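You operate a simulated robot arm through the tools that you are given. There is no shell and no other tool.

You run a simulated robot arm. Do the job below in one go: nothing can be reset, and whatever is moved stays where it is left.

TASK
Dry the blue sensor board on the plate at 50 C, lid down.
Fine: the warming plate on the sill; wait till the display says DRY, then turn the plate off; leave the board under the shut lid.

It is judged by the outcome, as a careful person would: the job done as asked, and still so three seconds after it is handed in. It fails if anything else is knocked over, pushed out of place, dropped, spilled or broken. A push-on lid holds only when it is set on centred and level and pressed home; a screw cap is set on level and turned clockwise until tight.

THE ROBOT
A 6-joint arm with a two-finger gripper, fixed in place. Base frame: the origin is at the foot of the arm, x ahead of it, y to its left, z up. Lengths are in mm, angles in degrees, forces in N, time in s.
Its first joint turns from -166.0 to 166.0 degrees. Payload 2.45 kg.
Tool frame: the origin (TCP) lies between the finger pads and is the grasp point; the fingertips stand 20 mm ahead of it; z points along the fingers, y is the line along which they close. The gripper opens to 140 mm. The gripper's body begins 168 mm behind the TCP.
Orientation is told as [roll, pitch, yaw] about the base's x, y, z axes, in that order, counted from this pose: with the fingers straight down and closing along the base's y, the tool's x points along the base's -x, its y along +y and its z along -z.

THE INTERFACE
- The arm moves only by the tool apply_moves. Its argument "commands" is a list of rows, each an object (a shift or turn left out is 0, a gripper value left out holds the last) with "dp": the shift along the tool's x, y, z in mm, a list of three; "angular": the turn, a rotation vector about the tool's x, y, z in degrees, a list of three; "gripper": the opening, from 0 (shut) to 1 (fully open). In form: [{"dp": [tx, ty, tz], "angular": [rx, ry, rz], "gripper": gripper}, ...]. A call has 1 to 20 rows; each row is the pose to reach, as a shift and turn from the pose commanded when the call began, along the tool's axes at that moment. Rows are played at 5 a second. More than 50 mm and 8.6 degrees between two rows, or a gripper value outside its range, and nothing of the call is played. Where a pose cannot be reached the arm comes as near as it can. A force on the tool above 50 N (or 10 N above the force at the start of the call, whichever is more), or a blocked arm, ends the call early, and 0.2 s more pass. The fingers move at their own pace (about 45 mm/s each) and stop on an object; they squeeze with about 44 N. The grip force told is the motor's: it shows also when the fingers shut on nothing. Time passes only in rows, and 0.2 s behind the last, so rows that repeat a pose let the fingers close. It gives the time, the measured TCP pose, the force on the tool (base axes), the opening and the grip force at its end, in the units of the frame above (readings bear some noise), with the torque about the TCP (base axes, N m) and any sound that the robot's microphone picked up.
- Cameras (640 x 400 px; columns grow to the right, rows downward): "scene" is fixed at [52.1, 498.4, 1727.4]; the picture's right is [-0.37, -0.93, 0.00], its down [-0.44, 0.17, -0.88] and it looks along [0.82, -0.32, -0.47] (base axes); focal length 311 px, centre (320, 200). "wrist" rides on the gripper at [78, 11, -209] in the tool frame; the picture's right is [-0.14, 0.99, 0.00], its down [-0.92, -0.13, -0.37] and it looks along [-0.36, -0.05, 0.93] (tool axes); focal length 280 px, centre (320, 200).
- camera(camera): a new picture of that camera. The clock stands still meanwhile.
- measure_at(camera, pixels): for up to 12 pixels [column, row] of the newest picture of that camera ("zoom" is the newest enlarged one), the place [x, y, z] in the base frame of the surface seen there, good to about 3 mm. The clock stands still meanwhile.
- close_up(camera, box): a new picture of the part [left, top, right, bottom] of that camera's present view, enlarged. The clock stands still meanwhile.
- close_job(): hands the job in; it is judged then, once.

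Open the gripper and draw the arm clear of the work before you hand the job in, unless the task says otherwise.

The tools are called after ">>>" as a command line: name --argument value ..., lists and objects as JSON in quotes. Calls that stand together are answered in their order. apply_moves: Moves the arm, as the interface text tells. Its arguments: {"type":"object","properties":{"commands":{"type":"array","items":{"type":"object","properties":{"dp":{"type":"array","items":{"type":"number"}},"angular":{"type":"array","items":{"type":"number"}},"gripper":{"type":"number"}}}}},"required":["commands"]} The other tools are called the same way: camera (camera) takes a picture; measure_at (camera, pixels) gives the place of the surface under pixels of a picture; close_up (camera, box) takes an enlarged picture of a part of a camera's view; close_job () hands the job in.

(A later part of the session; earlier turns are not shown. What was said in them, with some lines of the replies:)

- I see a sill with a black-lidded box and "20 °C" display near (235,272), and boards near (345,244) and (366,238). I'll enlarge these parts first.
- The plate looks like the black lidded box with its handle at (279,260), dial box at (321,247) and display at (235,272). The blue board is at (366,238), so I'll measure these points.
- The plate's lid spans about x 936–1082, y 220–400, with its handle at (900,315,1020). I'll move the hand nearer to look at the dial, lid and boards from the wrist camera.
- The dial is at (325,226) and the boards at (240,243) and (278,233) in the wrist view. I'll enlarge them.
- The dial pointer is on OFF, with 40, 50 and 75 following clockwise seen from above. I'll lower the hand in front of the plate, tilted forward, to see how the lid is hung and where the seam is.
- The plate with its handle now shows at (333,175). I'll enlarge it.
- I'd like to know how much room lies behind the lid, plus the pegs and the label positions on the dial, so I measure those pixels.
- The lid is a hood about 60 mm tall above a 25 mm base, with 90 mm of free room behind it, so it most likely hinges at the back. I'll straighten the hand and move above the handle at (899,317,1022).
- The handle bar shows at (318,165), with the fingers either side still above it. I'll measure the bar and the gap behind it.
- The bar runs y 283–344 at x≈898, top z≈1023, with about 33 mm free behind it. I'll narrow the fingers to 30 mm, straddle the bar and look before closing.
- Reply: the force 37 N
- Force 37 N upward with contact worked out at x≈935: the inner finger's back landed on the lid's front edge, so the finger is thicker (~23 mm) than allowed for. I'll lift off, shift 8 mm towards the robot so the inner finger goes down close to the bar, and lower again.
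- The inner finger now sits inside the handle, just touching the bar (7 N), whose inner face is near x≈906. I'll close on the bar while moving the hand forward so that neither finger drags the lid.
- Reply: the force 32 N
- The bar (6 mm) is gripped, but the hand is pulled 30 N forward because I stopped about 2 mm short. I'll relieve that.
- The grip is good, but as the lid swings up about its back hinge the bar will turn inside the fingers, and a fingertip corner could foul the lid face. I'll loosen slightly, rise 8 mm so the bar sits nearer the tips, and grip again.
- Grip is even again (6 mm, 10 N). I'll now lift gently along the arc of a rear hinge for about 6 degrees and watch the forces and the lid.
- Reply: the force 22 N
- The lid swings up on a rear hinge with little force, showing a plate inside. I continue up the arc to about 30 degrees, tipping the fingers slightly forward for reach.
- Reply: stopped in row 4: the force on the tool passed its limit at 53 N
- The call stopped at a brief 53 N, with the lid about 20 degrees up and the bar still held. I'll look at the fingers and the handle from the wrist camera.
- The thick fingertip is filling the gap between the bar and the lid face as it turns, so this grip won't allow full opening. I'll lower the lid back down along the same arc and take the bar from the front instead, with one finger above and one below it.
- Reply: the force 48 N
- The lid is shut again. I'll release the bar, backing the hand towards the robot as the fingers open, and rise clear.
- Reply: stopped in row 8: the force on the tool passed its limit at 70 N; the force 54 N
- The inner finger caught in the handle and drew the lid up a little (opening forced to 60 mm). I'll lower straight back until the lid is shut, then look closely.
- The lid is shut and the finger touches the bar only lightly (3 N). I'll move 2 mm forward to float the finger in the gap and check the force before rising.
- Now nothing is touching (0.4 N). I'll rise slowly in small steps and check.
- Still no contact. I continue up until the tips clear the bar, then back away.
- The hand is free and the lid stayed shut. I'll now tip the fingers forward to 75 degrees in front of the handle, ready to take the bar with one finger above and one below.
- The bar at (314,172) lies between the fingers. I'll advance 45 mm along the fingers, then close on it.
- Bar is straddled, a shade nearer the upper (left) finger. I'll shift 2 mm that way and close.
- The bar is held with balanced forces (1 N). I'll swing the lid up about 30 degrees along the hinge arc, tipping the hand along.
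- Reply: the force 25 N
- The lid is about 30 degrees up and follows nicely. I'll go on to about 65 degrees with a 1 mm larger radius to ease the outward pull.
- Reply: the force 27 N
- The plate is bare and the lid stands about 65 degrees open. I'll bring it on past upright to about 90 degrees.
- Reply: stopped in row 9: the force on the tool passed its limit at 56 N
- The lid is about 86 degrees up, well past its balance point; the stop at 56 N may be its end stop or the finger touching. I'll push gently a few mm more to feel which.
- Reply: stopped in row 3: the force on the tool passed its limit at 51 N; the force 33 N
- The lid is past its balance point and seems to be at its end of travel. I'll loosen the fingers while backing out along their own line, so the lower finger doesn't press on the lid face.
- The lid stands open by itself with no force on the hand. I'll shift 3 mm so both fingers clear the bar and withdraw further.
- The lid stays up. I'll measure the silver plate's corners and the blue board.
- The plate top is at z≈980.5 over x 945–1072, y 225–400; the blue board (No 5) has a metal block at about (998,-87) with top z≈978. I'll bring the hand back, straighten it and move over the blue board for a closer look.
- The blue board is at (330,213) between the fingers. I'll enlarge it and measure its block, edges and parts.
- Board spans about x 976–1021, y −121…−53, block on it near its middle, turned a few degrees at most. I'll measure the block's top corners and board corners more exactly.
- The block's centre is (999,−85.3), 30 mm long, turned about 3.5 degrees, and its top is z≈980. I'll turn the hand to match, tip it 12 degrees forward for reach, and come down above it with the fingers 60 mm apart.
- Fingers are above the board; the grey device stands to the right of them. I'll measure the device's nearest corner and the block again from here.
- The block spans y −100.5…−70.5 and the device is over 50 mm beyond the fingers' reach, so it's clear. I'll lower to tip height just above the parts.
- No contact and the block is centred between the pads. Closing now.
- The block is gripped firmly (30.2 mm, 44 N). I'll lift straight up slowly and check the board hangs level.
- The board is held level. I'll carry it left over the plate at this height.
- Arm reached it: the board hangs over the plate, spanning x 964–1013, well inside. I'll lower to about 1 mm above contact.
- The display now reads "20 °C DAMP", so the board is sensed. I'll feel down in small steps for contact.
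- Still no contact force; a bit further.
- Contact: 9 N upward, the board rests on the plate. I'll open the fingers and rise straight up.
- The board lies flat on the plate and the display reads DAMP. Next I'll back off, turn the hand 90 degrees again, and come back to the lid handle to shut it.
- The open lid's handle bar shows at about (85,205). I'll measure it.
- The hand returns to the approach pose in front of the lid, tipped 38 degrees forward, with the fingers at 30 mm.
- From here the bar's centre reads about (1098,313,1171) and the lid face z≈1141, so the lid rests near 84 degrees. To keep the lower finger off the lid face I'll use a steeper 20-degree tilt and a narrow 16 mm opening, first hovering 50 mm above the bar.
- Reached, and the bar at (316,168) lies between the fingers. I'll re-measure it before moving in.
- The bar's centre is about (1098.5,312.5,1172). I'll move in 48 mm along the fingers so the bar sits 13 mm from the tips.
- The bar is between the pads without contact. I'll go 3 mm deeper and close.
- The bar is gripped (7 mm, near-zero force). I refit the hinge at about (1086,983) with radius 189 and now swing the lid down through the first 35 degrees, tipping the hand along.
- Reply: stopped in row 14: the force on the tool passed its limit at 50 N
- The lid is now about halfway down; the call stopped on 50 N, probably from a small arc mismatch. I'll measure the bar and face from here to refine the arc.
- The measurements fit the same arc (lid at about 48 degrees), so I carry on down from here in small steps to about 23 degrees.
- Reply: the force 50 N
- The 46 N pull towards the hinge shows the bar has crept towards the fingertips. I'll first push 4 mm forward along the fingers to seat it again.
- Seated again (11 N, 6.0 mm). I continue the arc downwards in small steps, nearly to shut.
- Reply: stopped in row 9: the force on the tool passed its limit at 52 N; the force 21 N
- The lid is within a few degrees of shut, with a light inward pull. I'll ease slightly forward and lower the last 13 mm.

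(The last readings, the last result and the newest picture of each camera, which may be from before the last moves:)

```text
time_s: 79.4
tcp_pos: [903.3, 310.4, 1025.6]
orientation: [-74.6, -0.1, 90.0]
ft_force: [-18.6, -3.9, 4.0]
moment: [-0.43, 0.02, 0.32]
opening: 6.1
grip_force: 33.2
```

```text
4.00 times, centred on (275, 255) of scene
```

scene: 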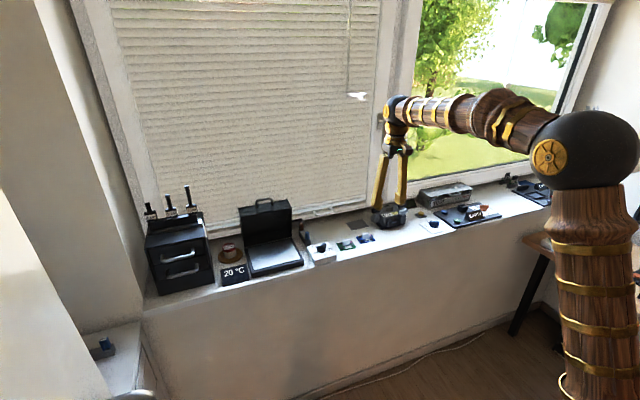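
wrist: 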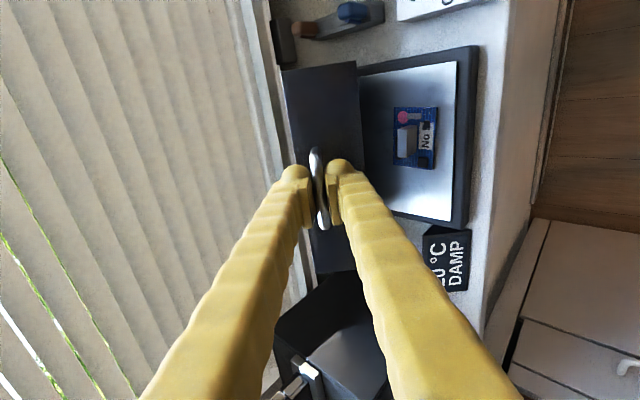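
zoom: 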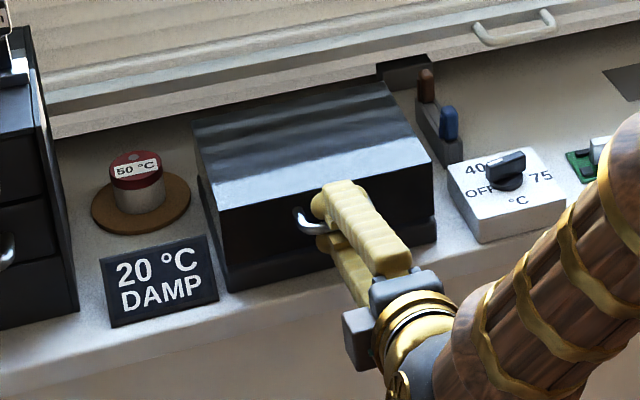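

About 3 mm remain compared with the earlier shut position. I'll lower a little more until I feel the lid seat.

>>> apply_moves --commands '[{"dp": [0, 1, -0.5]}, {"dp": [0, 2, -0.8]}, {"dp": [0, 3, -0.8]}, {"dp": [0, 3.5, -0.8]}]'

```text
time_s: 80.4
tcp_pos: [901.5, 310.7, 1021.7]
orientation: [-74.6, 0.0, 90.0]
ft_force: [24.8, -7.0, -6.1]
moment: [-0.55, -0.03, 0.1]
opening: 6.2
grip_force: 34.2
```

>>> apply_moves --commands '[{"dp": [0, 0.7, 0.5]}, {"dp": [0, 1.5, 0.8]}]'

>>> close_up --camera "scene" --box '[235, 220, 315, 290]'

```text
time_s: 81.0
tcp_pos: [902.6, 311.9, 1019.6]
orientation: [-74.7, 0.0, 90.0]
ft_force: [7.8, -6.5, -1.3]
moment: [-0.55, -0.04, 0.0]
opening: 5.8
grip_force: 34.3
```

```text
5.71 times, centred on (275, 255) of scene
```

zoom: 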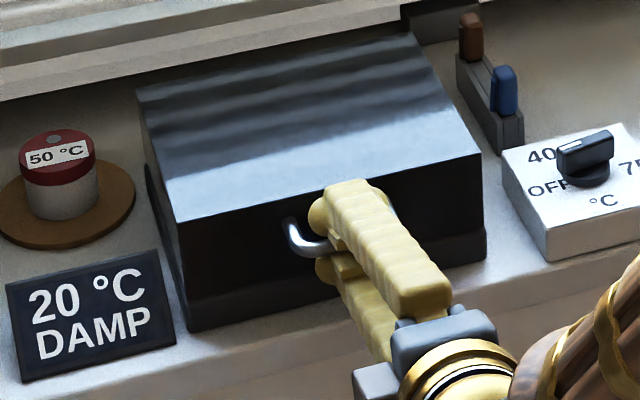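

>>> apply_moves --commands '[{"dp": [0, 0.7, 0.2]}, {"dp": [0, 1.5, 0.4]}]'

```text
time_s: 81.6
tcp_pos: [901.8, 310.9, 1017.7]
orientation: [-74.7, 0.0, 90.1]
ft_force: [-10.7, -13.4, 8.1]
moment: [-0.57, -0.02, 0.05]
opening: 6.0
grip_force: 33.6
```

>>> apply_moves --commands '[{"dp": [0, 0.5, 0.2]}, {"dp": [0, 1, 0.3]}]'

>>> close_up --camera "scene" --box '[235, 220, 315, 290]'

```text
time_s: 82.2
tcp_pos: [901.8, 312.0, 1018.4]
orientation: [-74.7, 0.0, 90.0]
ft_force: [-22.0, -4.9, 19.9]
moment: [-0.57, -0.07, 0.04]
opening: 5.9
grip_force: 33.3
```

```text
5.71 times, centred on (275, 255) of scene
```

zoom: 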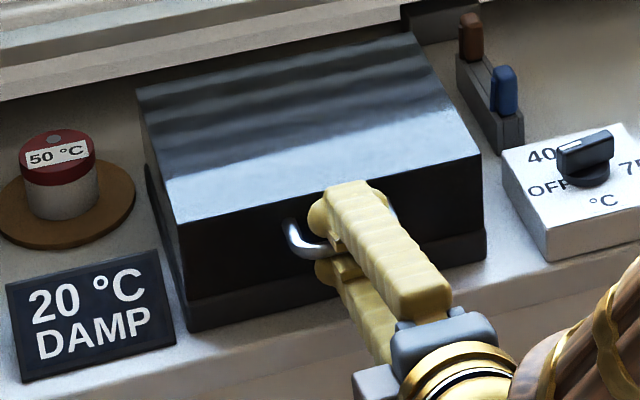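

The lid is seated (20 N upward). I'll relax, open the fingers and back straight out.

>>> apply_moves --commands '[{"dp": [0, -0.8, -1], "gripper": 0.06}, {"dp": [0, -0.8, -1], "gripper": 0.15}, {"dp": [0, -0.8, -1], "gripper": 0.3}, {"dp": [0, -0.8, -1]}, {"dp": [0, -0.8, -1]}, {"dp": [0, -0.8, -15]}, {"dp": [0, -0.8, -35]}, {"dp": [0, -0.8, -60]}, {"dp": [0, -0.8, -90]}, {"dp": [0, -0.8, -90]}]'

>>> close_up --camera "scene" --box '[235, 220, 315, 290]'

>>> camera --camera "wrist"

```text
time_s: 84.4
tcp_pos: [817.5, 310.7, 1043.1]
orientation: [-74.5, 0.0, 90.0]
ft_force: [0.8, 0.2, -0.2]
moment: [0.0, -0.01, -0.04]
opening: 42.5
grip_force: 0.0
```

```text
5.71 times, centred on (275, 255) of scene
```

zoom: 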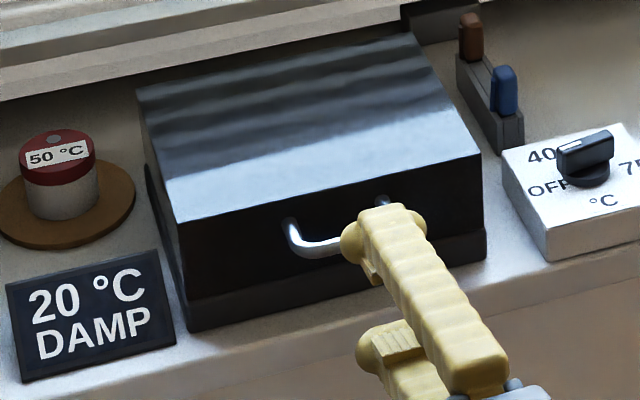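

```text
taken
```

wrist: 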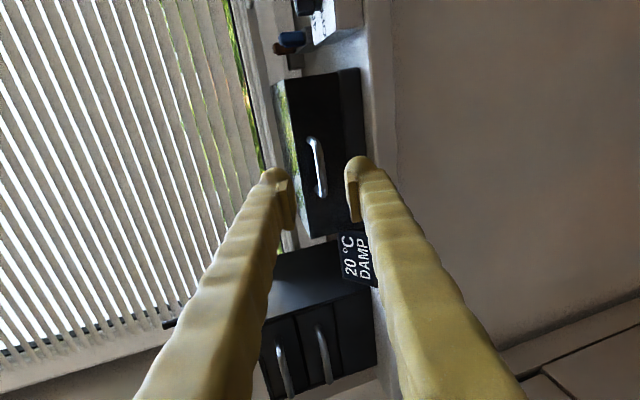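

The lid is shut and free. Next I'll straighten the hand and move over the dial at about (965,136).

>>> apply_moves --commands '[{"dp": [10, -20, 0], "angular": [-8.3, 0, 0]}, {"dp": [30, -40, 3], "angular": [-16.6, 0, 0]}, {"dp": [50, -60, 6], "angular": [-24.9, 0, 0]}, {"dp": [70, -80, 9], "angular": [-33.2, 0, 0]}, {"dp": [90, -95, 12], "angular": [-41.5, 0, 0]}, {"dp": [110, -105, 16], "angular": [-49.8, 0, 0]}, {"dp": [130, -115, 20], "angular": [-58.1, 0, 0]}, {"dp": [155, -122, 25], "angular": [-66.4, 0, 0]}, {"dp": [175, -122, 28.5], "angular": [-74.5, 0, 0]}, {"dp": [175, -122, 28.5], "angular": [-74.5, 0, 0]}]'

>>> camera --camera "wrist"

```text
time_s: 86.6
tcp_pos: [875.4, 134.6, 1152.7]
orientation: [0.0, -0.1, 90.0]
ft_force: [1.2, 0.0, -0.1]
moment: [0.02, 0.01, 0.01]
opening: 42.1
grip_force: 0.1
```

```text
taken
```

wrist: 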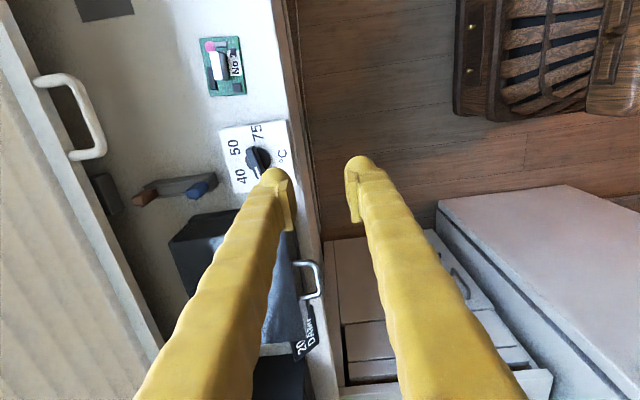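

I'll enlarge the dial and measure its knob and labels.

>>> close_up --camera "wrist" --box '[215, 110, 305, 200]'

>>> measure_at --camera "wrist" --pixels '[[256, 130], [233, 146], [240, 176], [250, 152], [266, 158], [258, 158], [225, 135], [287, 124], [238, 192], [252, 168]]'

>>> close_up --camera "scene" --box '[300, 230, 345, 265]'

```text
4.44 times, centred on (260, 155) of wrist
```

zoom: 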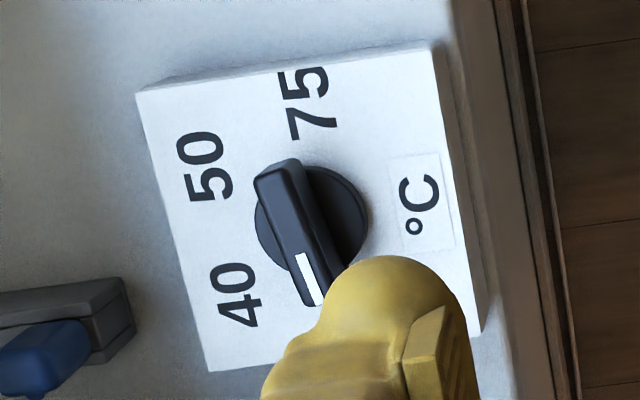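

```text
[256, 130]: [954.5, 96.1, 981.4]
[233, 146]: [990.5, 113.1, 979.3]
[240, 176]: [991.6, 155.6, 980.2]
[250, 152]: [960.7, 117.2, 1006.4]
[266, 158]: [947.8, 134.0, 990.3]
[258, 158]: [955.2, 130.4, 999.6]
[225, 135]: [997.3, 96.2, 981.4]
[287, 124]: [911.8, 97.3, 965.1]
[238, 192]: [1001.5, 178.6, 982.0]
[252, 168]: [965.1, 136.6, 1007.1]
```

```text
11.43 times, centred on (322, 248) of scene
```

zoom: 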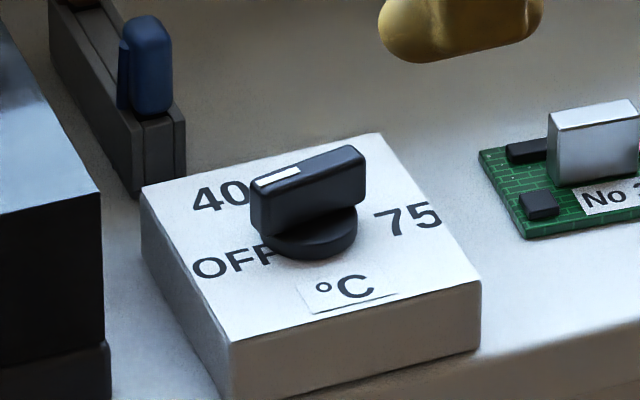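

Panel labels measure: 75 at (954,96), 50 at (990,113), 40 at (992,156), giving a knob axis near (958,135) and about 65 degrees per step, so OFF to 50 is 130 degrees clockwise. I'll hover over the knob, lined up with its bar.

>>> apply_moves --commands '[{"dp": [0, -28, 10], "angular": [0, 0, -2.7]}, {"dp": [-0.4, -56, 30], "angular": [0, 0, -5.4]}, {"dp": [-0.7, -82.6, 60], "angular": [0, 0, -8]}, {"dp": [-0.7, -82.6, 80], "angular": [0, 0, -8]}, {"dp": [-0.7, -82.6, 80], "angular": [0, 0, -8]}]'

>>> close_up --camera "wrist" --box '[250, 100, 390, 220]'

>>> camera --camera "wrist"

>>> close_up --camera "scene" --box '[290, 210, 350, 265]'

```text
time_s: 87.8
tcp_pos: [957.9, 134.4, 1071.0]
orientation: [-0.1, 0.0, 98.0]
ft_force: [-1.1, 0.0, -0.1]
moment: [-0.03, 0.01, 0.01]
opening: 42.2
grip_force: 0.0
```

```text
3.33 times, centred on (320, 160) of wrist
```

zoom: 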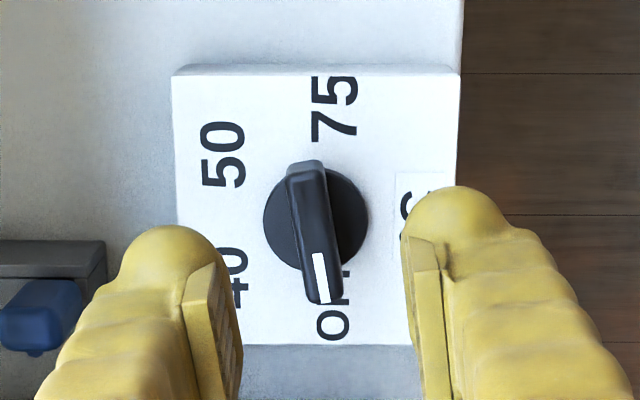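

```text
taken
```

wrist: 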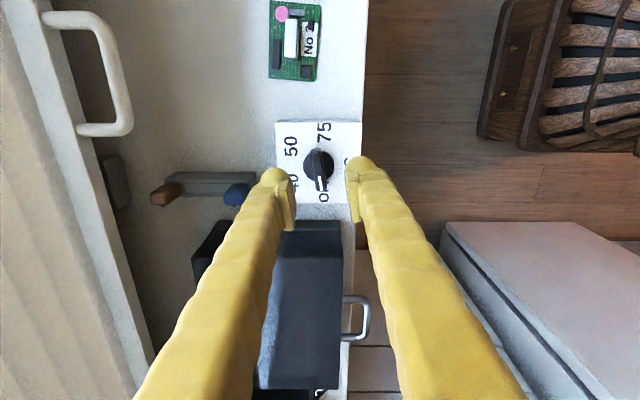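

```text
7.27 times, centred on (320, 238) of scene
```

zoom: 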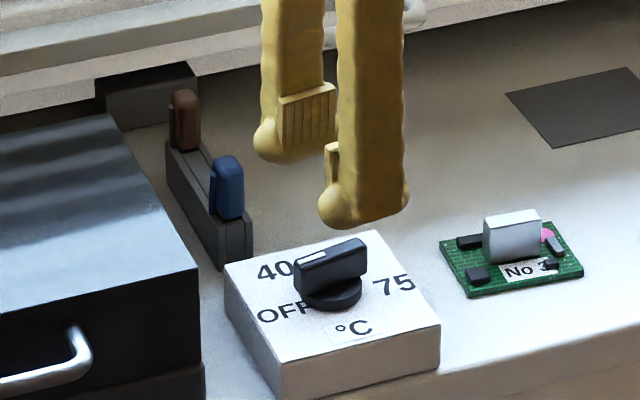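

The bar is aligned with the fingers (98 degrees). I'll measure the bar's top to centre the grip.

>>> measure_at --camera "wrist" --pixels '[[318.5, 170.5], [321, 186], [316, 155], [315, 172], [322, 172], [330, 165], [307, 172], [327, 155]]'

```text
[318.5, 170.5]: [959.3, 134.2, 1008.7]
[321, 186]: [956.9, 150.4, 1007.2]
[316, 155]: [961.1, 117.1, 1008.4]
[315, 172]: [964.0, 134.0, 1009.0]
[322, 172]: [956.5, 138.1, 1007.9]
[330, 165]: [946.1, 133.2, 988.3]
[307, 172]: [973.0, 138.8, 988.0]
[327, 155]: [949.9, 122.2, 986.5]
```

Knob axis is (959,134.5), bar top z 1008, disc top z 988. I'll narrow to 26 mm, lower so the tips stop about 3 mm above the disc, and close.

>>> apply_moves --commands '[{"dp": [0, -1.2, 0], "gripper": 0.19}, {"dp": [0, -1.2, 20]}, {"dp": [0, -1.2, 40]}, {"dp": [0, -1.2, 52]}, {"dp": [0, -1.2, 59]}, {"dp": [0, -1.2, 59]}]'

>>> close_up --camera "wrist" --box '[250, 100, 390, 220]'

>>> close_up --camera "scene" --box '[290, 210, 350, 265]'

```text
time_s: 89.2
tcp_pos: [959.1, 136.2, 1012.3]
orientation: [0.0, -0.1, 98.0]
ft_force: [0.3, 0.2, -0.3]
moment: [-0.02, -0.03, 0.03]
opening: 26.7
grip_force: 0.0
```

```text
3.33 times, centred on (320, 160) of wrist
```

zoom: 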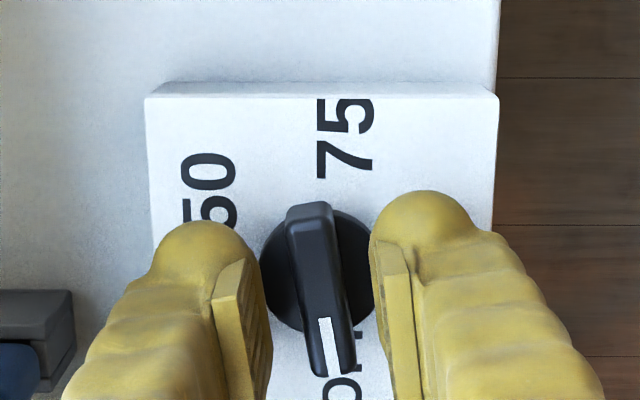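

```text
7.27 times, centred on (320, 238) of scene
```

zoom: 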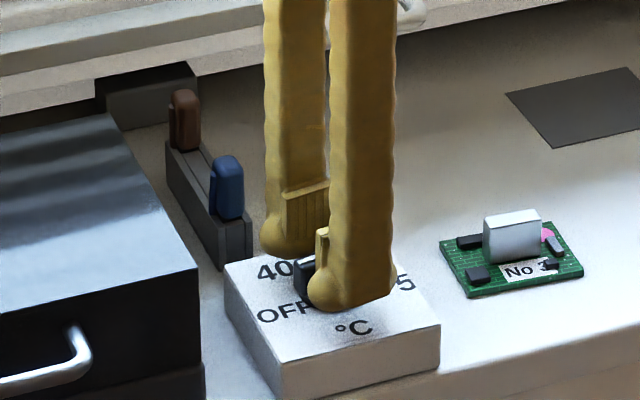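

Straddling the bar without contact. I'll go 2 mm lower and close.

>>> apply_moves --commands '[{"dp": [0, 0, 1], "gripper": 0.19}, {"dp": [0, 0, 2], "gripper": 0.1}, {"dp": [0, 0, 2], "gripper": 0.0}, {"dp": [0, 0, 2]}, {"dp": [0, 0, 2]}]'

>>> close_up --camera "wrist" --box '[250, 100, 390, 220]'

```text
time_s: 90.4
tcp_pos: [960.8, 136.4, 1010.5]
orientation: [-0.1, 0.0, 98.0]
ft_force: [-13.8, 4.0, 2.9]
moment: [0.09, 0.14, -0.03]
opening: 11.3
grip_force: 38.3
```

```text
3.33 times, centred on (320, 160) of wrist
```

zoom: 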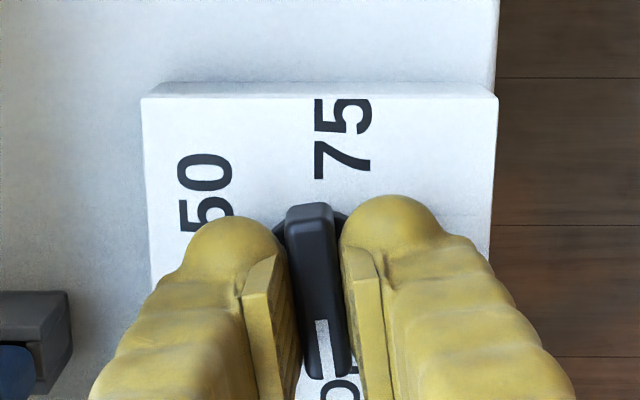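

The bar is gripped (11.3 mm). I'll centre the hand on the knob axis and turn the first 40 degrees clockwise.

>>> apply_moves --commands '[{"dp": [1.4, 0.9, 0]}, {"dp": [1.4, 0.9, 0], "angular": [0, 0, 5]}, {"dp": [1.4, 0.9, 0], "angular": [0, 0, 10]}, {"dp": [1.4, 0.9, 0], "angular": [0, 0, 15]}, {"dp": [1.4, 0.9, 0], "angular": [0, 0, 20]}, {"dp": [1.4, 0.9, 0], "angular": [0, 0, 25]}, {"dp": [1.4, 0.9, 0], "angular": [0, 0, 30]}, {"dp": [1.4, 0.9, 0], "angular": [0, 0, 35]}, {"dp": [1.4, 0.9, 0], "angular": [0, 0, 40]}, {"dp": [1.4, 0.9, 0], "angular": [0, 0, 40]}]'

>>> close_up --camera "scene" --box '[215, 200, 355, 290]'

>>> close_up --camera "wrist" --box '[250, 100, 390, 220]'

```text
time_s: 92.6
tcp_pos: [960.1, 136.7, 1012.3]
orientation: [-0.2, -0.1, 57.9]
ft_force: [44.6, 7.5, 6.7]
moment: [0.07, -0.45, -0.01]
opening: 11.1
grip_force: 38.2
```

```text
4.44 times, centred on (285, 245) of scene
```

zoom: 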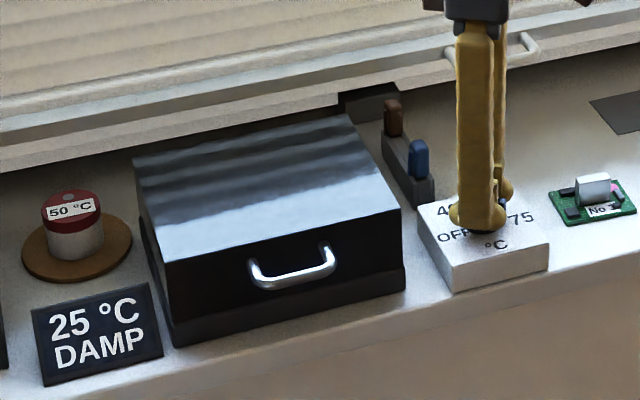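

```text
3.33 times, centred on (320, 160) of wrist
```

zoom: 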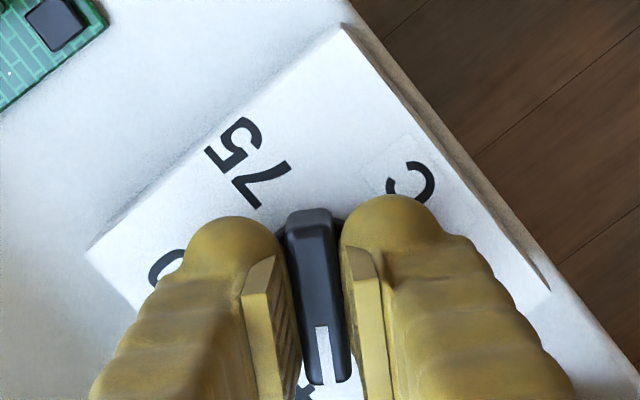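

The display already reads 25 °C. There is 45 N of side load because the turn isn't quite on the axis, so I'll ease 2 mm and turn on another 45 degrees.

>>> apply_moves --commands '[{"dp": [-1.3, -1.5, 0]}, {"dp": [-1.3, -1.5, 0]}]'

```text
time_s: 93.2
tcp_pos: [960.6, 135.3, 1012.3]
orientation: [0.0, 0.0, 58.0]
ft_force: [-0.4, -8.5, 19.2]
moment: [-0.24, 0.09, 0.0]
opening: 10.8
grip_force: 37.8
```

>>> apply_moves --commands '[{"angular": [0, 0, 5]}, {"angular": [0, 0, 10]}, {"angular": [0, 0, 15]}, {"angular": [0, 0, 20]}, {"angular": [0, 0, 25]}, {"angular": [0, 0, 30]}, {"angular": [0, 0, 35]}, {"angular": [0, 0, 40]}, {"angular": [0, 0, 45]}, {"angular": [0, 0, 45]}]'

>>> close_up --camera "wrist" --box '[250, 100, 390, 220]'

```text
time_s: 95.4
tcp_pos: [960.7, 135.3, 1012.3]
orientation: [-0.1, -0.2, 12.9]
ft_force: [-18.6, -23.9, 14.9]
moment: [-0.26, 0.24, 0.0]
opening: 11.1
grip_force: 38.4
```

```text
3.33 times, centred on (320, 160) of wrist
```

zoom: 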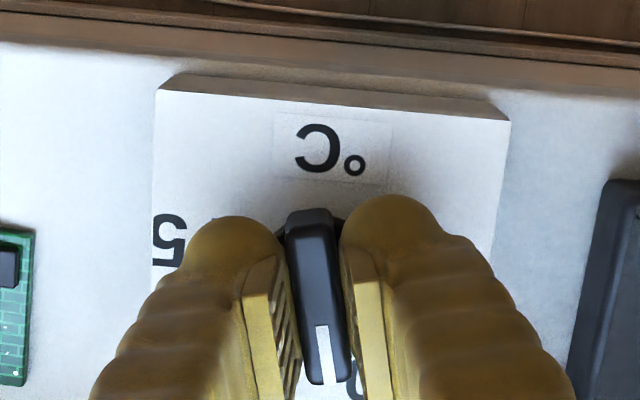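

Turned 85 degrees so far; I'll ease the small side load and turn the last 45 degrees towards 50.

>>> apply_moves --commands '[{"dp": [1, -1, 0], "angular": [0, 0, 0]}, {"dp": [1, -1, 0], "angular": [0, 0, 5]}, {"dp": [1, -1, 0], "angular": [0, 0, 10]}, {"dp": [1, -1, 0], "angular": [0, 0, 15]}, {"dp": [1, -1, 0], "angular": [0, 0, 20]}, {"dp": [1, -1, 0], "angular": [0, 0, 25]}, {"dp": [1, -1, 0], "angular": [0, 0, 30]}, {"dp": [1, -1, 0], "angular": [0, 0, 35]}, {"dp": [1, -1, 0], "angular": [0, 0, 40]}, {"dp": [1, -1, 0], "angular": [0, 0, 45]}, {"dp": [1, -1, 0], "angular": [0, 0, 45]}]'

>>> close_up --camera "scene" --box '[215, 200, 355, 290]'

>>> close_up --camera "wrist" --box '[250, 100, 390, 220]'

```text
time_s: 97.8
tcp_pos: [961.6, 134.8, 1010.6]
orientation: [0.1, -0.1, -32.1]
ft_force: [27.3, 18.6, 6.1]
moment: [0.2, -0.28, -0.06]
opening: 11.2
grip_force: 37.8
```

```text
4.44 times, centred on (285, 245) of scene
```

zoom: 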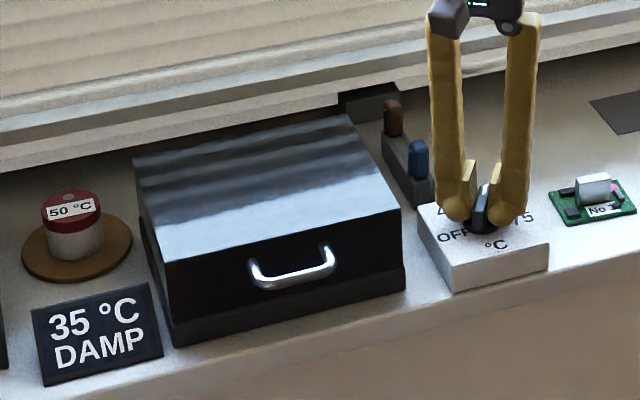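

```text
3.33 times, centred on (320, 160) of wrist
```

zoom: 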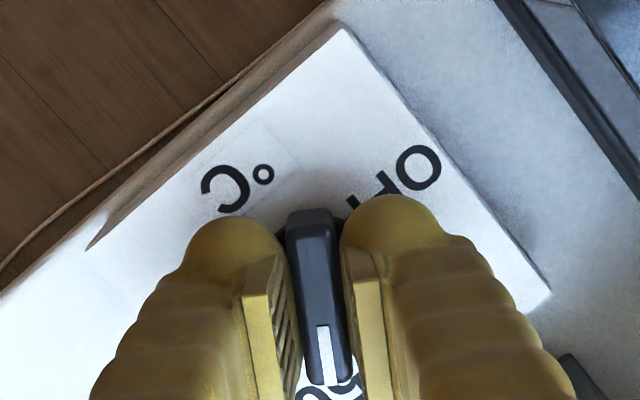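

The pointer now faces "50" and the display reads 35 °C DAMP. I'll open, rise a little and check the pointer.

>>> apply_moves --commands '[{"gripper": 0.08}, {"gripper": 0.19}, {"gripper": 0.19}, {"dp": [0, 0, -15]}, {"dp": [0, 0, -40]}, {"dp": [0, 0, -60]}, {"dp": [0, 0, -60]}]'

>>> close_up --camera "wrist" --box '[250, 100, 390, 220]'

>>> close_up --camera "scene" --box '[215, 200, 355, 290]'

```text
time_s: 99.4
tcp_pos: [960.6, 135.4, 1073.1]
orientation: [0.0, -0.1, -32.0]
ft_force: [-0.3, -0.4, 0.6]
moment: [0.03, -0.01, -0.04]
opening: 26.5
grip_force: 0.0
```

```text
3.33 times, centred on (320, 160) of wrist
```

zoom: 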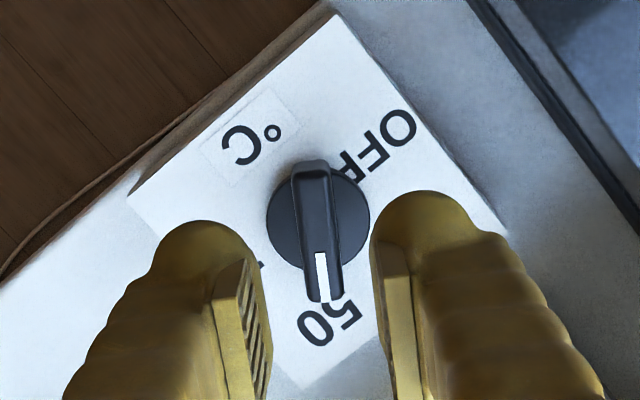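

```text
4.44 times, centred on (285, 245) of scene
```

zoom: 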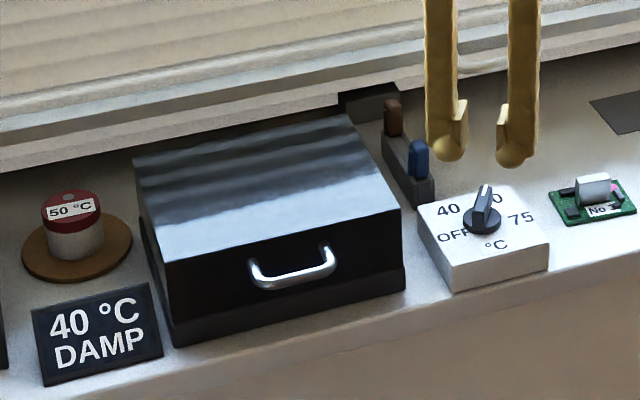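

The pointer stands on 50 and the plate reads 40 °C. I'll hold here and watch the display.

>>> apply_moves --commands '[{"dp": [0, 0, 0]}, {"dp": [0, 0, 0]}, {"dp": [0, 0, 0]}, {"dp": [0, 0, 0]}, {"dp": [0, 0, 0]}, {"dp": [0, 0, 0]}, {"dp": [0, 0, 0]}, {"dp": [0, 0, 0]}, {"dp": [0, 0, 0]}, {"dp": [0, 0, 0]}, {"dp": [0, 0, 0]}, {"dp": [0, 0, 0]}, {"dp": [0, 0, 0]}, {"dp": [0, 0, 0]}, {"dp": [0, 0, 0]}, {"dp": [0, 0, 0]}, {"dp": [0, 0, 0]}, {"dp": [0, 0, 0]}, {"dp": [0, 0, 0]}, {"dp": [0, 0, 0]}]'

>>> close_up --camera "scene" --box '[215, 200, 355, 290]'

```text
time_s: 103.6
tcp_pos: [961.3, 133.9, 1072.6]
orientation: [0.2, -0.1, -32.0]
ft_force: [0.3, 0.0, 0.5]
moment: [0.0, -0.01, 0.02]
opening: 26.6
grip_force: 0.1
```

```text
4.44 times, centred on (285, 245) of scene
```

zoom: 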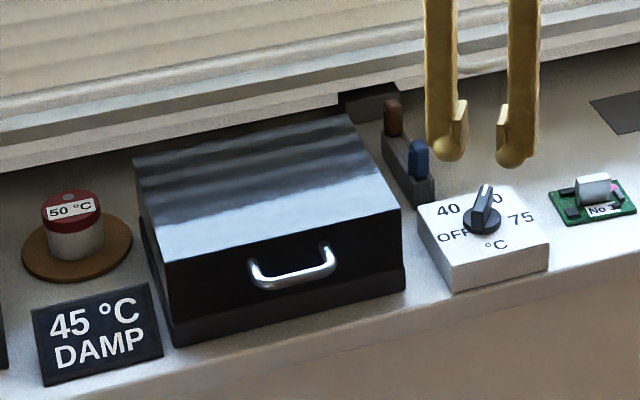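

45 °C, still DAMP. I keep waiting, checking the display after each few seconds.

>>> apply_moves --commands '[{"dp": [0, 0, 0]}, {"dp": [0, 0, 0]}, {"dp": [0, 0, 0]}, {"dp": [0, 0, 0]}, {"dp": [0, 0, 0]}, {"dp": [0, 0, 0]}, {"dp": [0, 0, 0]}, {"dp": [0, 0, 0]}, {"dp": [0, 0, 0]}, {"dp": [0, 0, 0]}, {"dp": [0, 0, 0]}, {"dp": [0, 0, 0]}, {"dp": [0, 0, 0]}, {"dp": [0, 0, 0]}, {"dp": [0, 0, 0]}, {"dp": [0, 0, 0]}, {"dp": [0, 0, 0]}, {"dp": [0, 0, 0]}, {"dp": [0, 0, 0]}, {"dp": [0, 0, 0]}]'

>>> close_up --camera "scene" --box '[215, 200, 355, 290]'

>>> apply_moves --commands '[{"dp": [0, 0, 0]}, {"dp": [0, 0, 0]}, {"dp": [0, 0, 0]}, {"dp": [0, 0, 0]}, {"dp": [0, 0, 0]}, {"dp": [0, 0, 0]}, {"dp": [0, 0, 0]}, {"dp": [0, 0, 0]}, {"dp": [0, 0, 0]}, {"dp": [0, 0, 0]}, {"dp": [0, 0, 0]}, {"dp": [0, 0, 0]}, {"dp": [0, 0, 0]}, {"dp": [0, 0, 0]}, {"dp": [0, 0, 0]}, {"dp": [0, 0, 0]}, {"dp": [0, 0, 0]}, {"dp": [0, 0, 0]}, {"dp": [0, 0, 0]}, {"dp": [0, 0, 0]}]'

>>> close_up --camera "scene" --box '[215, 200, 355, 290]'

```text
time_s: 107.8
tcp_pos: [961.3, 135.5, 1071.9]
orientation: [0.1, -0.2, -31.9]
ft_force: [-1.2, 0.0, 0.6]
moment: [0.0, -0.04, 0.0]
opening: 26.6
grip_force: 0.0
```

```text
4.44 times, centred on (285, 245) of scene
```

zoom: 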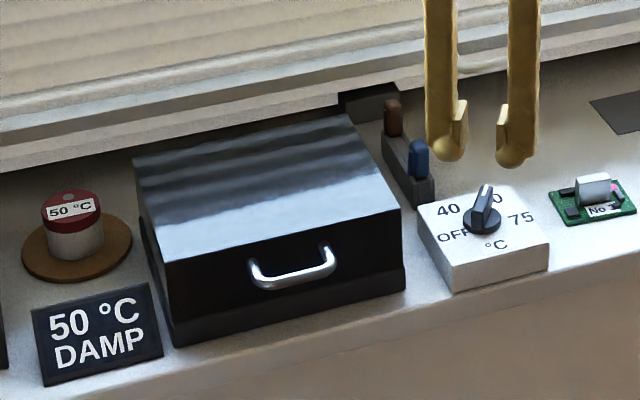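

```text
time_s: 112.0
tcp_pos: [961.1, 134.8, 1072.9]
orientation: [0.2, -0.1, -32.0]
ft_force: [0.5, 0.6, 0.0]
moment: [0.02, 0.0, -0.02]
opening: 26.5
grip_force: 0.2
```

```text
4.44 times, centred on (285, 245) of scene
```

zoom: 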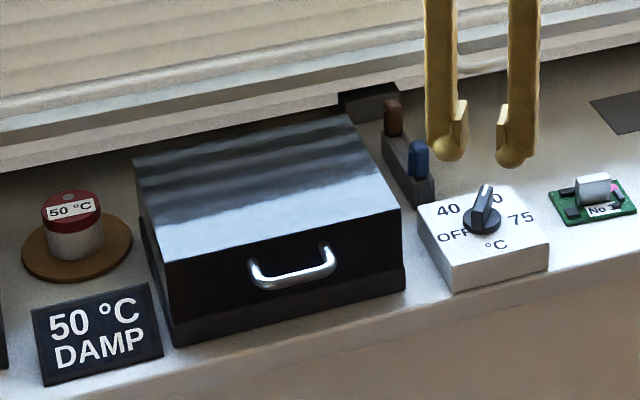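

It holds at 50 °C, still DAMP. While waiting I lower back around the knob without touching it, ready to turn it off, and go on watching.

>>> apply_moves --commands '[{"dp": [0, 0, 20]}, {"dp": [0, 0, 40]}, {"dp": [0, 0, 52]}, {"dp": [0, 0, 60]}, {"dp": [0, 0, 60]}, {"dp": [0, 0, 60]}, {"dp": [0, 0, 60]}, {"dp": [0, 0, 60]}, {"dp": [0, 0, 60]}, {"dp": [0, 0, 60]}, {"dp": [0, 0, 60]}, {"dp": [0, 0, 60]}, {"dp": [0, 0, 60]}, {"dp": [0, 0, 60]}]'

>>> close_up --camera "scene" --box '[215, 200, 355, 290]'

>>> apply_moves --commands '[{"dp": [0, 0, 0]}, {"dp": [0, 0, 0]}, {"dp": [0, 0, 0]}, {"dp": [0, 0, 0]}, {"dp": [0, 0, 0]}, {"dp": [0, 0, 0]}, {"dp": [0, 0, 0]}, {"dp": [0, 0, 0]}, {"dp": [0, 0, 0]}, {"dp": [0, 0, 0]}, {"dp": [0, 0, 0]}, {"dp": [0, 0, 0]}, {"dp": [0, 0, 0]}, {"dp": [0, 0, 0]}]'

>>> close_up --camera "scene" --box '[215, 200, 355, 290]'

```text
time_s: 115.0
tcp_pos: [960.1, 133.6, 1010.3]
orientation: [0.0, 0.0, -32.0]
ft_force: [-0.4, 0.3, 0.4]
moment: [-0.02, -0.01, 0.01]
opening: 26.5
grip_force: 0.0
```

```text
4.44 times, centred on (285, 245) of scene
```

zoom: 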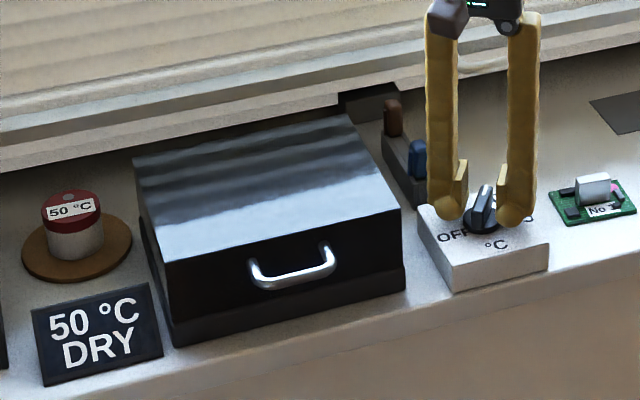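

```text
time_s: 118.0
tcp_pos: [960.5, 134.0, 1011.5]
orientation: [0.1, -0.2, -32.0]
ft_force: [-1.0, -0.1, -0.4]
moment: [0.0, 0.02, 0.01]
opening: 26.5
grip_force: 0.0
```

```text
4.44 times, centred on (285, 245) of scene
```

zoom: 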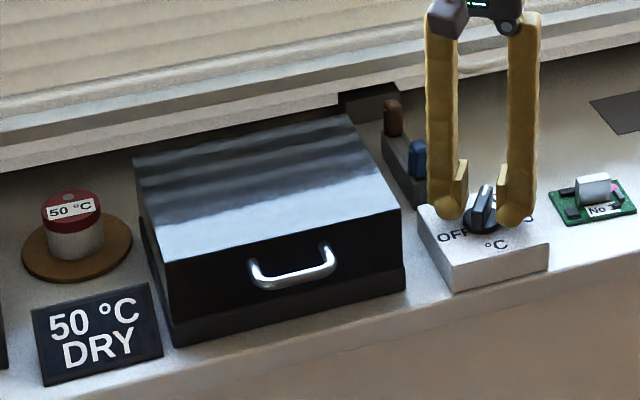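

The display says DRY, so I close on the knob bar now and start turning back anticlockwise.

>>> apply_moves --commands '[{"gripper": 0.1}, {"gripper": 0.0}, {"gripper": 0.0}, {"gripper": 0.0}]'

```text
time_s: 119.0
tcp_pos: [960.1, 133.8, 1011.1]
orientation: [0.1, -0.1, -31.9]
ft_force: [-0.7, -5.7, -1.2]
moment: [-0.07, 0.02, -0.02]
opening: 11.0
grip_force: 38.4
```

Gripped evenly (11 mm). Turning back 65 degrees first.

>>> apply_moves --commands '[{"angular": [0, 0, -6.5]}, {"angular": [0, 0, -13]}, {"angular": [0, 0, -19.5]}, {"angular": [0, 0, -26]}, {"angular": [0, 0, -32.5]}, {"angular": [0, 0, -39]}, {"angular": [0, 0, -45.5]}, {"angular": [0, 0, -52]}, {"angular": [0, 0, -58.5]}, {"angular": [0, 0, -65]}]'

```text
time_s: 121.2
tcp_pos: [960.5, 134.9, 1011.1]
orientation: [0.0, -0.1, 33.1]
ft_force: [28.5, 19.8, -4.1]
moment: [0.21, -0.33, -0.03]
opening: 10.8
grip_force: 37.9
```

>>> apply_moves --commands '[{"dp": [-1.4, 0, 0]}, {"dp": [-1.4, 0, 0], "angular": [0, 0, -6.5]}, {"dp": [-1.4, 0, 0], "angular": [0, 0, -13]}, {"dp": [-1.4, 0, 0], "angular": [0, 0, -19.5]}, {"dp": [-1.4, 0, 0], "angular": [0, 0, -26]}, {"dp": [-1.4, 0, 0], "angular": [0, 0, -32.5]}, {"dp": [-1.4, 0, 0], "angular": [0, 0, -39]}, {"dp": [-1.4, 0, 0], "angular": [0, 0, -45.5]}, {"dp": [-1.4, 0, 0], "angular": [0, 0, -52]}, {"dp": [-1.4, 0, 0], "angular": [0, 0, -58.5]}, {"dp": [-1.4, 0, 0], "angular": [0, 0, -65]}, {"dp": [-1.4, 0, 0], "angular": [0, 0, -65]}]'

>>> close_up --camera "wrist" --box '[250, 100, 390, 220]'

>>> close_up --camera "scene" --box '[215, 200, 355, 290]'

```text
time_s: 123.6
tcp_pos: [959.4, 134.8, 1012.0]
orientation: [0.0, 0.0, 96.2]
ft_force: [-7.3, -0.4, 1.5]
moment: [-0.06, 0.1, -0.02]
opening: 11.1
grip_force: 37.8
stopped in row 11: the force on the tool passed its limit at 51 N (the readings are from after the stop); the commanded pose is now the measured one
```

```text
3.33 times, centred on (320, 160) of wrist
```

zoom: 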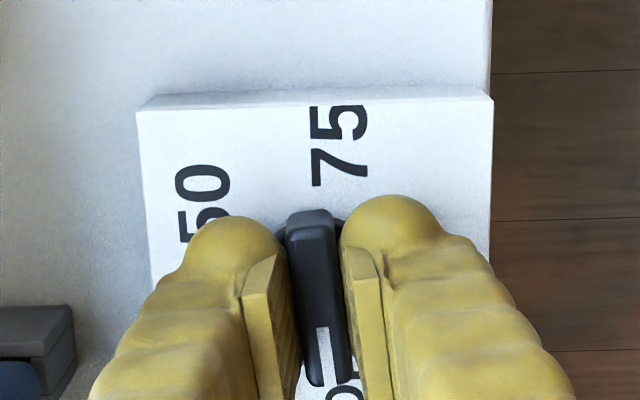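

```text
4.44 times, centred on (285, 245) of scene
```

zoom: 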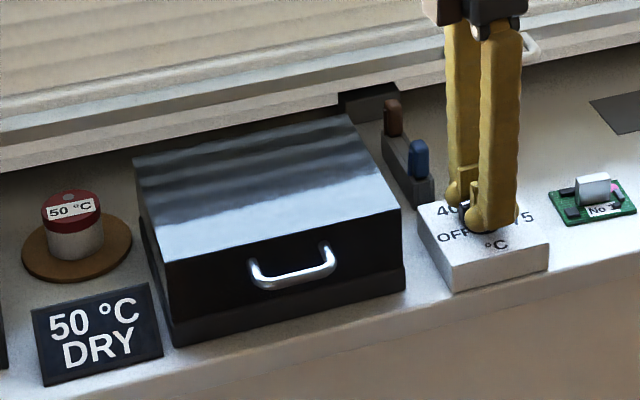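

It stands at 96 degrees, 2 short of the starting OFF position. I'll turn those last 2 degrees and open.

>>> apply_moves --commands '[{"angular": [0, 0, -1]}, {"angular": [0, 0, -2]}, {"angular": [0, 0, -2]}]'

>>> apply_moves --commands '[{"gripper": 0.08}, {"gripper": 0.19}, {"gripper": 0.19}, {"dp": [0, 0, -15]}, {"dp": [0, 0, -40]}, {"dp": [0, 0, -60]}, {"dp": [0, 0, -60]}]'

>>> close_up --camera "wrist" --box '[250, 100, 390, 220]'

>>> close_up --camera "scene" --box '[215, 200, 355, 290]'

```text
time_s: 124.4
tcp_pos: [958.6, 135.7, 1011.2]
orientation: [-0.1, 0.0, 98.2]
ft_force: [-17.5, -0.7, 3.5]
moment: [-0.03, 0.2, 0.0]
opening: 11.4
grip_force: 38.5
```

```text
time_s: 126.0
tcp_pos: [960.5, 136.1, 1072.4]
orientation: [0.0, 0.1, 98.2]
ft_force: [0.2, -0.5, 0.6]
moment: [0.02, 0.0, 0.04]
opening: 26.6
grip_force: 0.1
```

```text
3.33 times, centred on (320, 160) of wrist
```

zoom: 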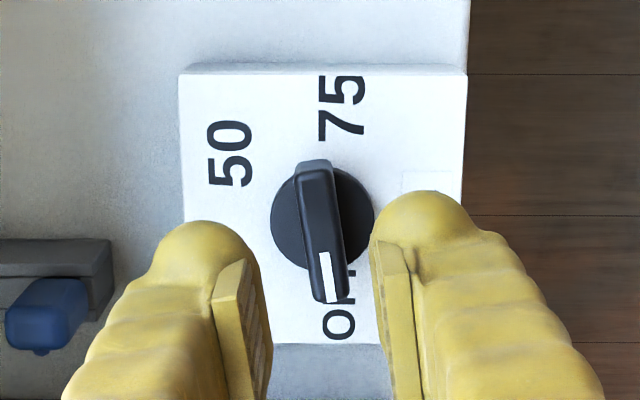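

```text
4.44 times, centred on (285, 245) of scene
```

zoom: 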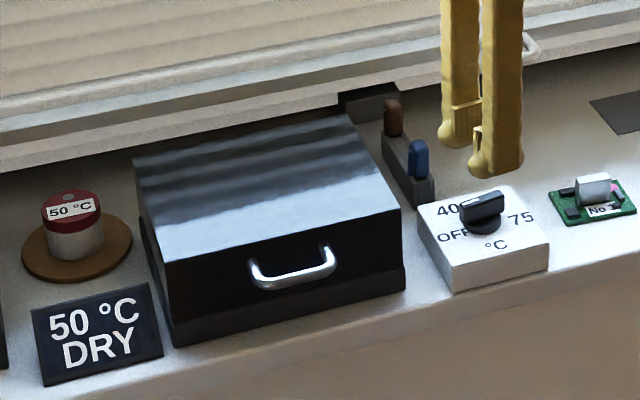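

The pointer is back on OFF. I'll draw the arm up and away, open the gripper, and check that the temperature falls.

>>> apply_moves --commands '[{"dp": [0, 10, -40], "gripper": 0.5}, {"dp": [0, 30, -80]}, {"dp": [0, 60, -120]}, {"dp": [0, 100, -150]}, {"dp": [0, 140, -170]}, {"dp": [0, 180, -190]}, {"dp": [0, 220, -200]}, {"dp": [0, 220, -200]}, {"dp": [0, 220, -200]}, {"dp": [0, 220, -200]}, {"dp": [0, 220, -200]}, {"dp": [0, 220, -200]}, {"dp": [0, 220, -200]}, {"dp": [0, 220, -200]}]'

>>> camera --camera "scene"

>>> measure_at --camera "scene" --pixels '[[244, 236], [291, 227], [302, 247], [252, 258], [279, 262]]'

>>> close_up --camera "scene" --box '[215, 200, 355, 290]'

```text
time_s: 129.0
tcp_pos: [742.6, 104.9, 1271.2]
orientation: [-0.1, 0.0, 98.2]
ft_force: [1.1, 0.2, 0.0]
moment: [0.03, -0.01, 0.02]
opening: 70.2
grip_force: 0.0
```

```text
taken
```

scene: 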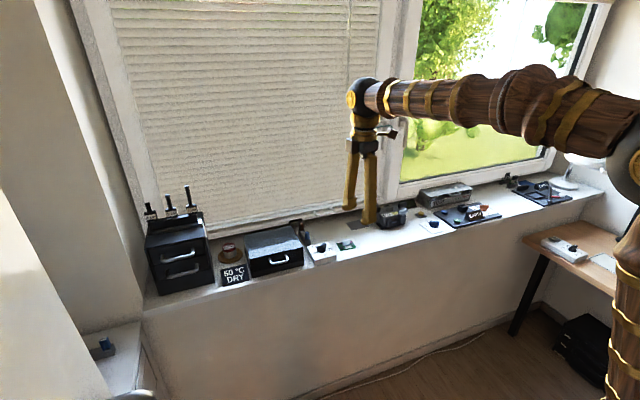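

```text
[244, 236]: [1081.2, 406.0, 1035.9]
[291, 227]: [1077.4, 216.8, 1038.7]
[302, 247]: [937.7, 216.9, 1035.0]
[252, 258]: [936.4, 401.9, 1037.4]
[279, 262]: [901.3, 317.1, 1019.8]
```

```text
4.44 times, centred on (285, 245) of scene
```

zoom: 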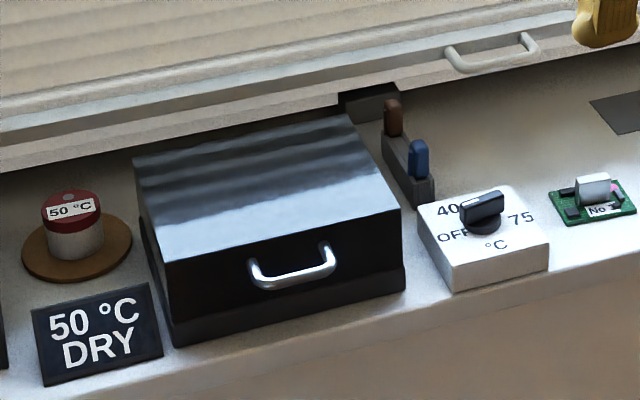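

The lid's heights match the first readings, so it's shut. The display still shows 50 °C; I'll wait a few seconds to see that it cools, confirming OFF.

>>> apply_moves --commands '[{"dp": [0, 0, 0]}, {"dp": [0, 0, 0]}, {"dp": [0, 0, 0]}, {"dp": [0, 0, 0]}, {"dp": [0, 0, 0]}, {"dp": [0, 0, 0]}, {"dp": [0, 0, 0]}, {"dp": [0, 0, 0]}, {"dp": [0, 0, 0]}, {"dp": [0, 0, 0]}, {"dp": [0, 0, 0]}, {"dp": [0, 0, 0]}, {"dp": [0, 0, 0]}, {"dp": [0, 0, 0]}, {"dp": [0, 0, 0]}, {"dp": [0, 0, 0]}, {"dp": [0, 0, 0]}, {"dp": [0, 0, 0]}, {"dp": [0, 0, 0]}, {"dp": [0, 0, 0]}]'

>>> apply_moves --commands '[{"dp": [0, 0, 0]}, {"dp": [0, 0, 0]}, {"dp": [0, 0, 0]}, {"dp": [0, 0, 0]}, {"dp": [0, 0, 0]}, {"dp": [0, 0, 0]}, {"dp": [0, 0, 0]}, {"dp": [0, 0, 0]}, {"dp": [0, 0, 0]}, {"dp": [0, 0, 0]}, {"dp": [0, 0, 0]}, {"dp": [0, 0, 0]}, {"dp": [0, 0, 0]}, {"dp": [0, 0, 0]}, {"dp": [0, 0, 0]}, {"dp": [0, 0, 0]}, {"dp": [0, 0, 0]}, {"dp": [0, 0, 0]}, {"dp": [0, 0, 0]}, {"dp": [0, 0, 0]}]'

>>> close_up --camera "scene" --box '[215, 200, 355, 290]'

```text
time_s: 133.2
tcp_pos: [742.0, 104.1, 1270.2]
orientation: [0.1, 0.0, 98.0]
ft_force: [-0.5, -0.4, -0.1]
moment: [0.0, 0.03, 0.0]
opening: 70.0
grip_force: 0.1
```

```text
time_s: 137.4
tcp_pos: [742.2, 104.3, 1270.0]
orientation: [0.0, -0.1, 98.0]
ft_force: [0.1, 0.4, -0.4]
moment: [0.0, 0.01, 0.0]
opening: 70.3
grip_force: 0.0
```

```text
4.44 times, centred on (285, 245) of scene
```

zoom: 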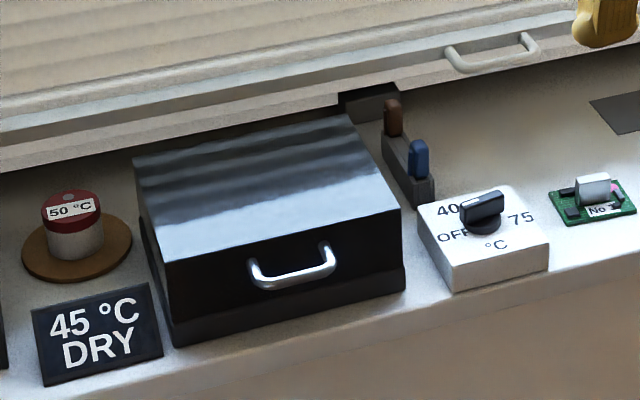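

The display reads 45 °C DRY and is falling, the pointer is on OFF, the lid is shut with the board beneath, and the arm is clear with the gripper open. I hand the job in.

>>> close_job

```text
The job is handed in.
```

The blue board (No 5) was dried on the plate at 50 °C with the lid down, and I handed the job in.

- **Drying:** the display went from 20 °C DAMP to 50 °C DRY. I turned the dial back to OFF about 8 seconds after I first saw DRY.
- **Off check:** the pointer is back where it stood at the start. The display had dropped to 45 °C, still showing DRY, when I handed in.
- **Board and lid:** the board lies under the shut lid. The lid's measured heights match those from before I opened it.
- **Handling the lid:** my first grip on the handle was a poor fit. The lid came part-way up twice and I lowered it again each time before opening it fully from the front. In the pictures I saw nothing knocked over or moved.
- **Arm:** it is drawn back, clear of the sill, with the gripper open.
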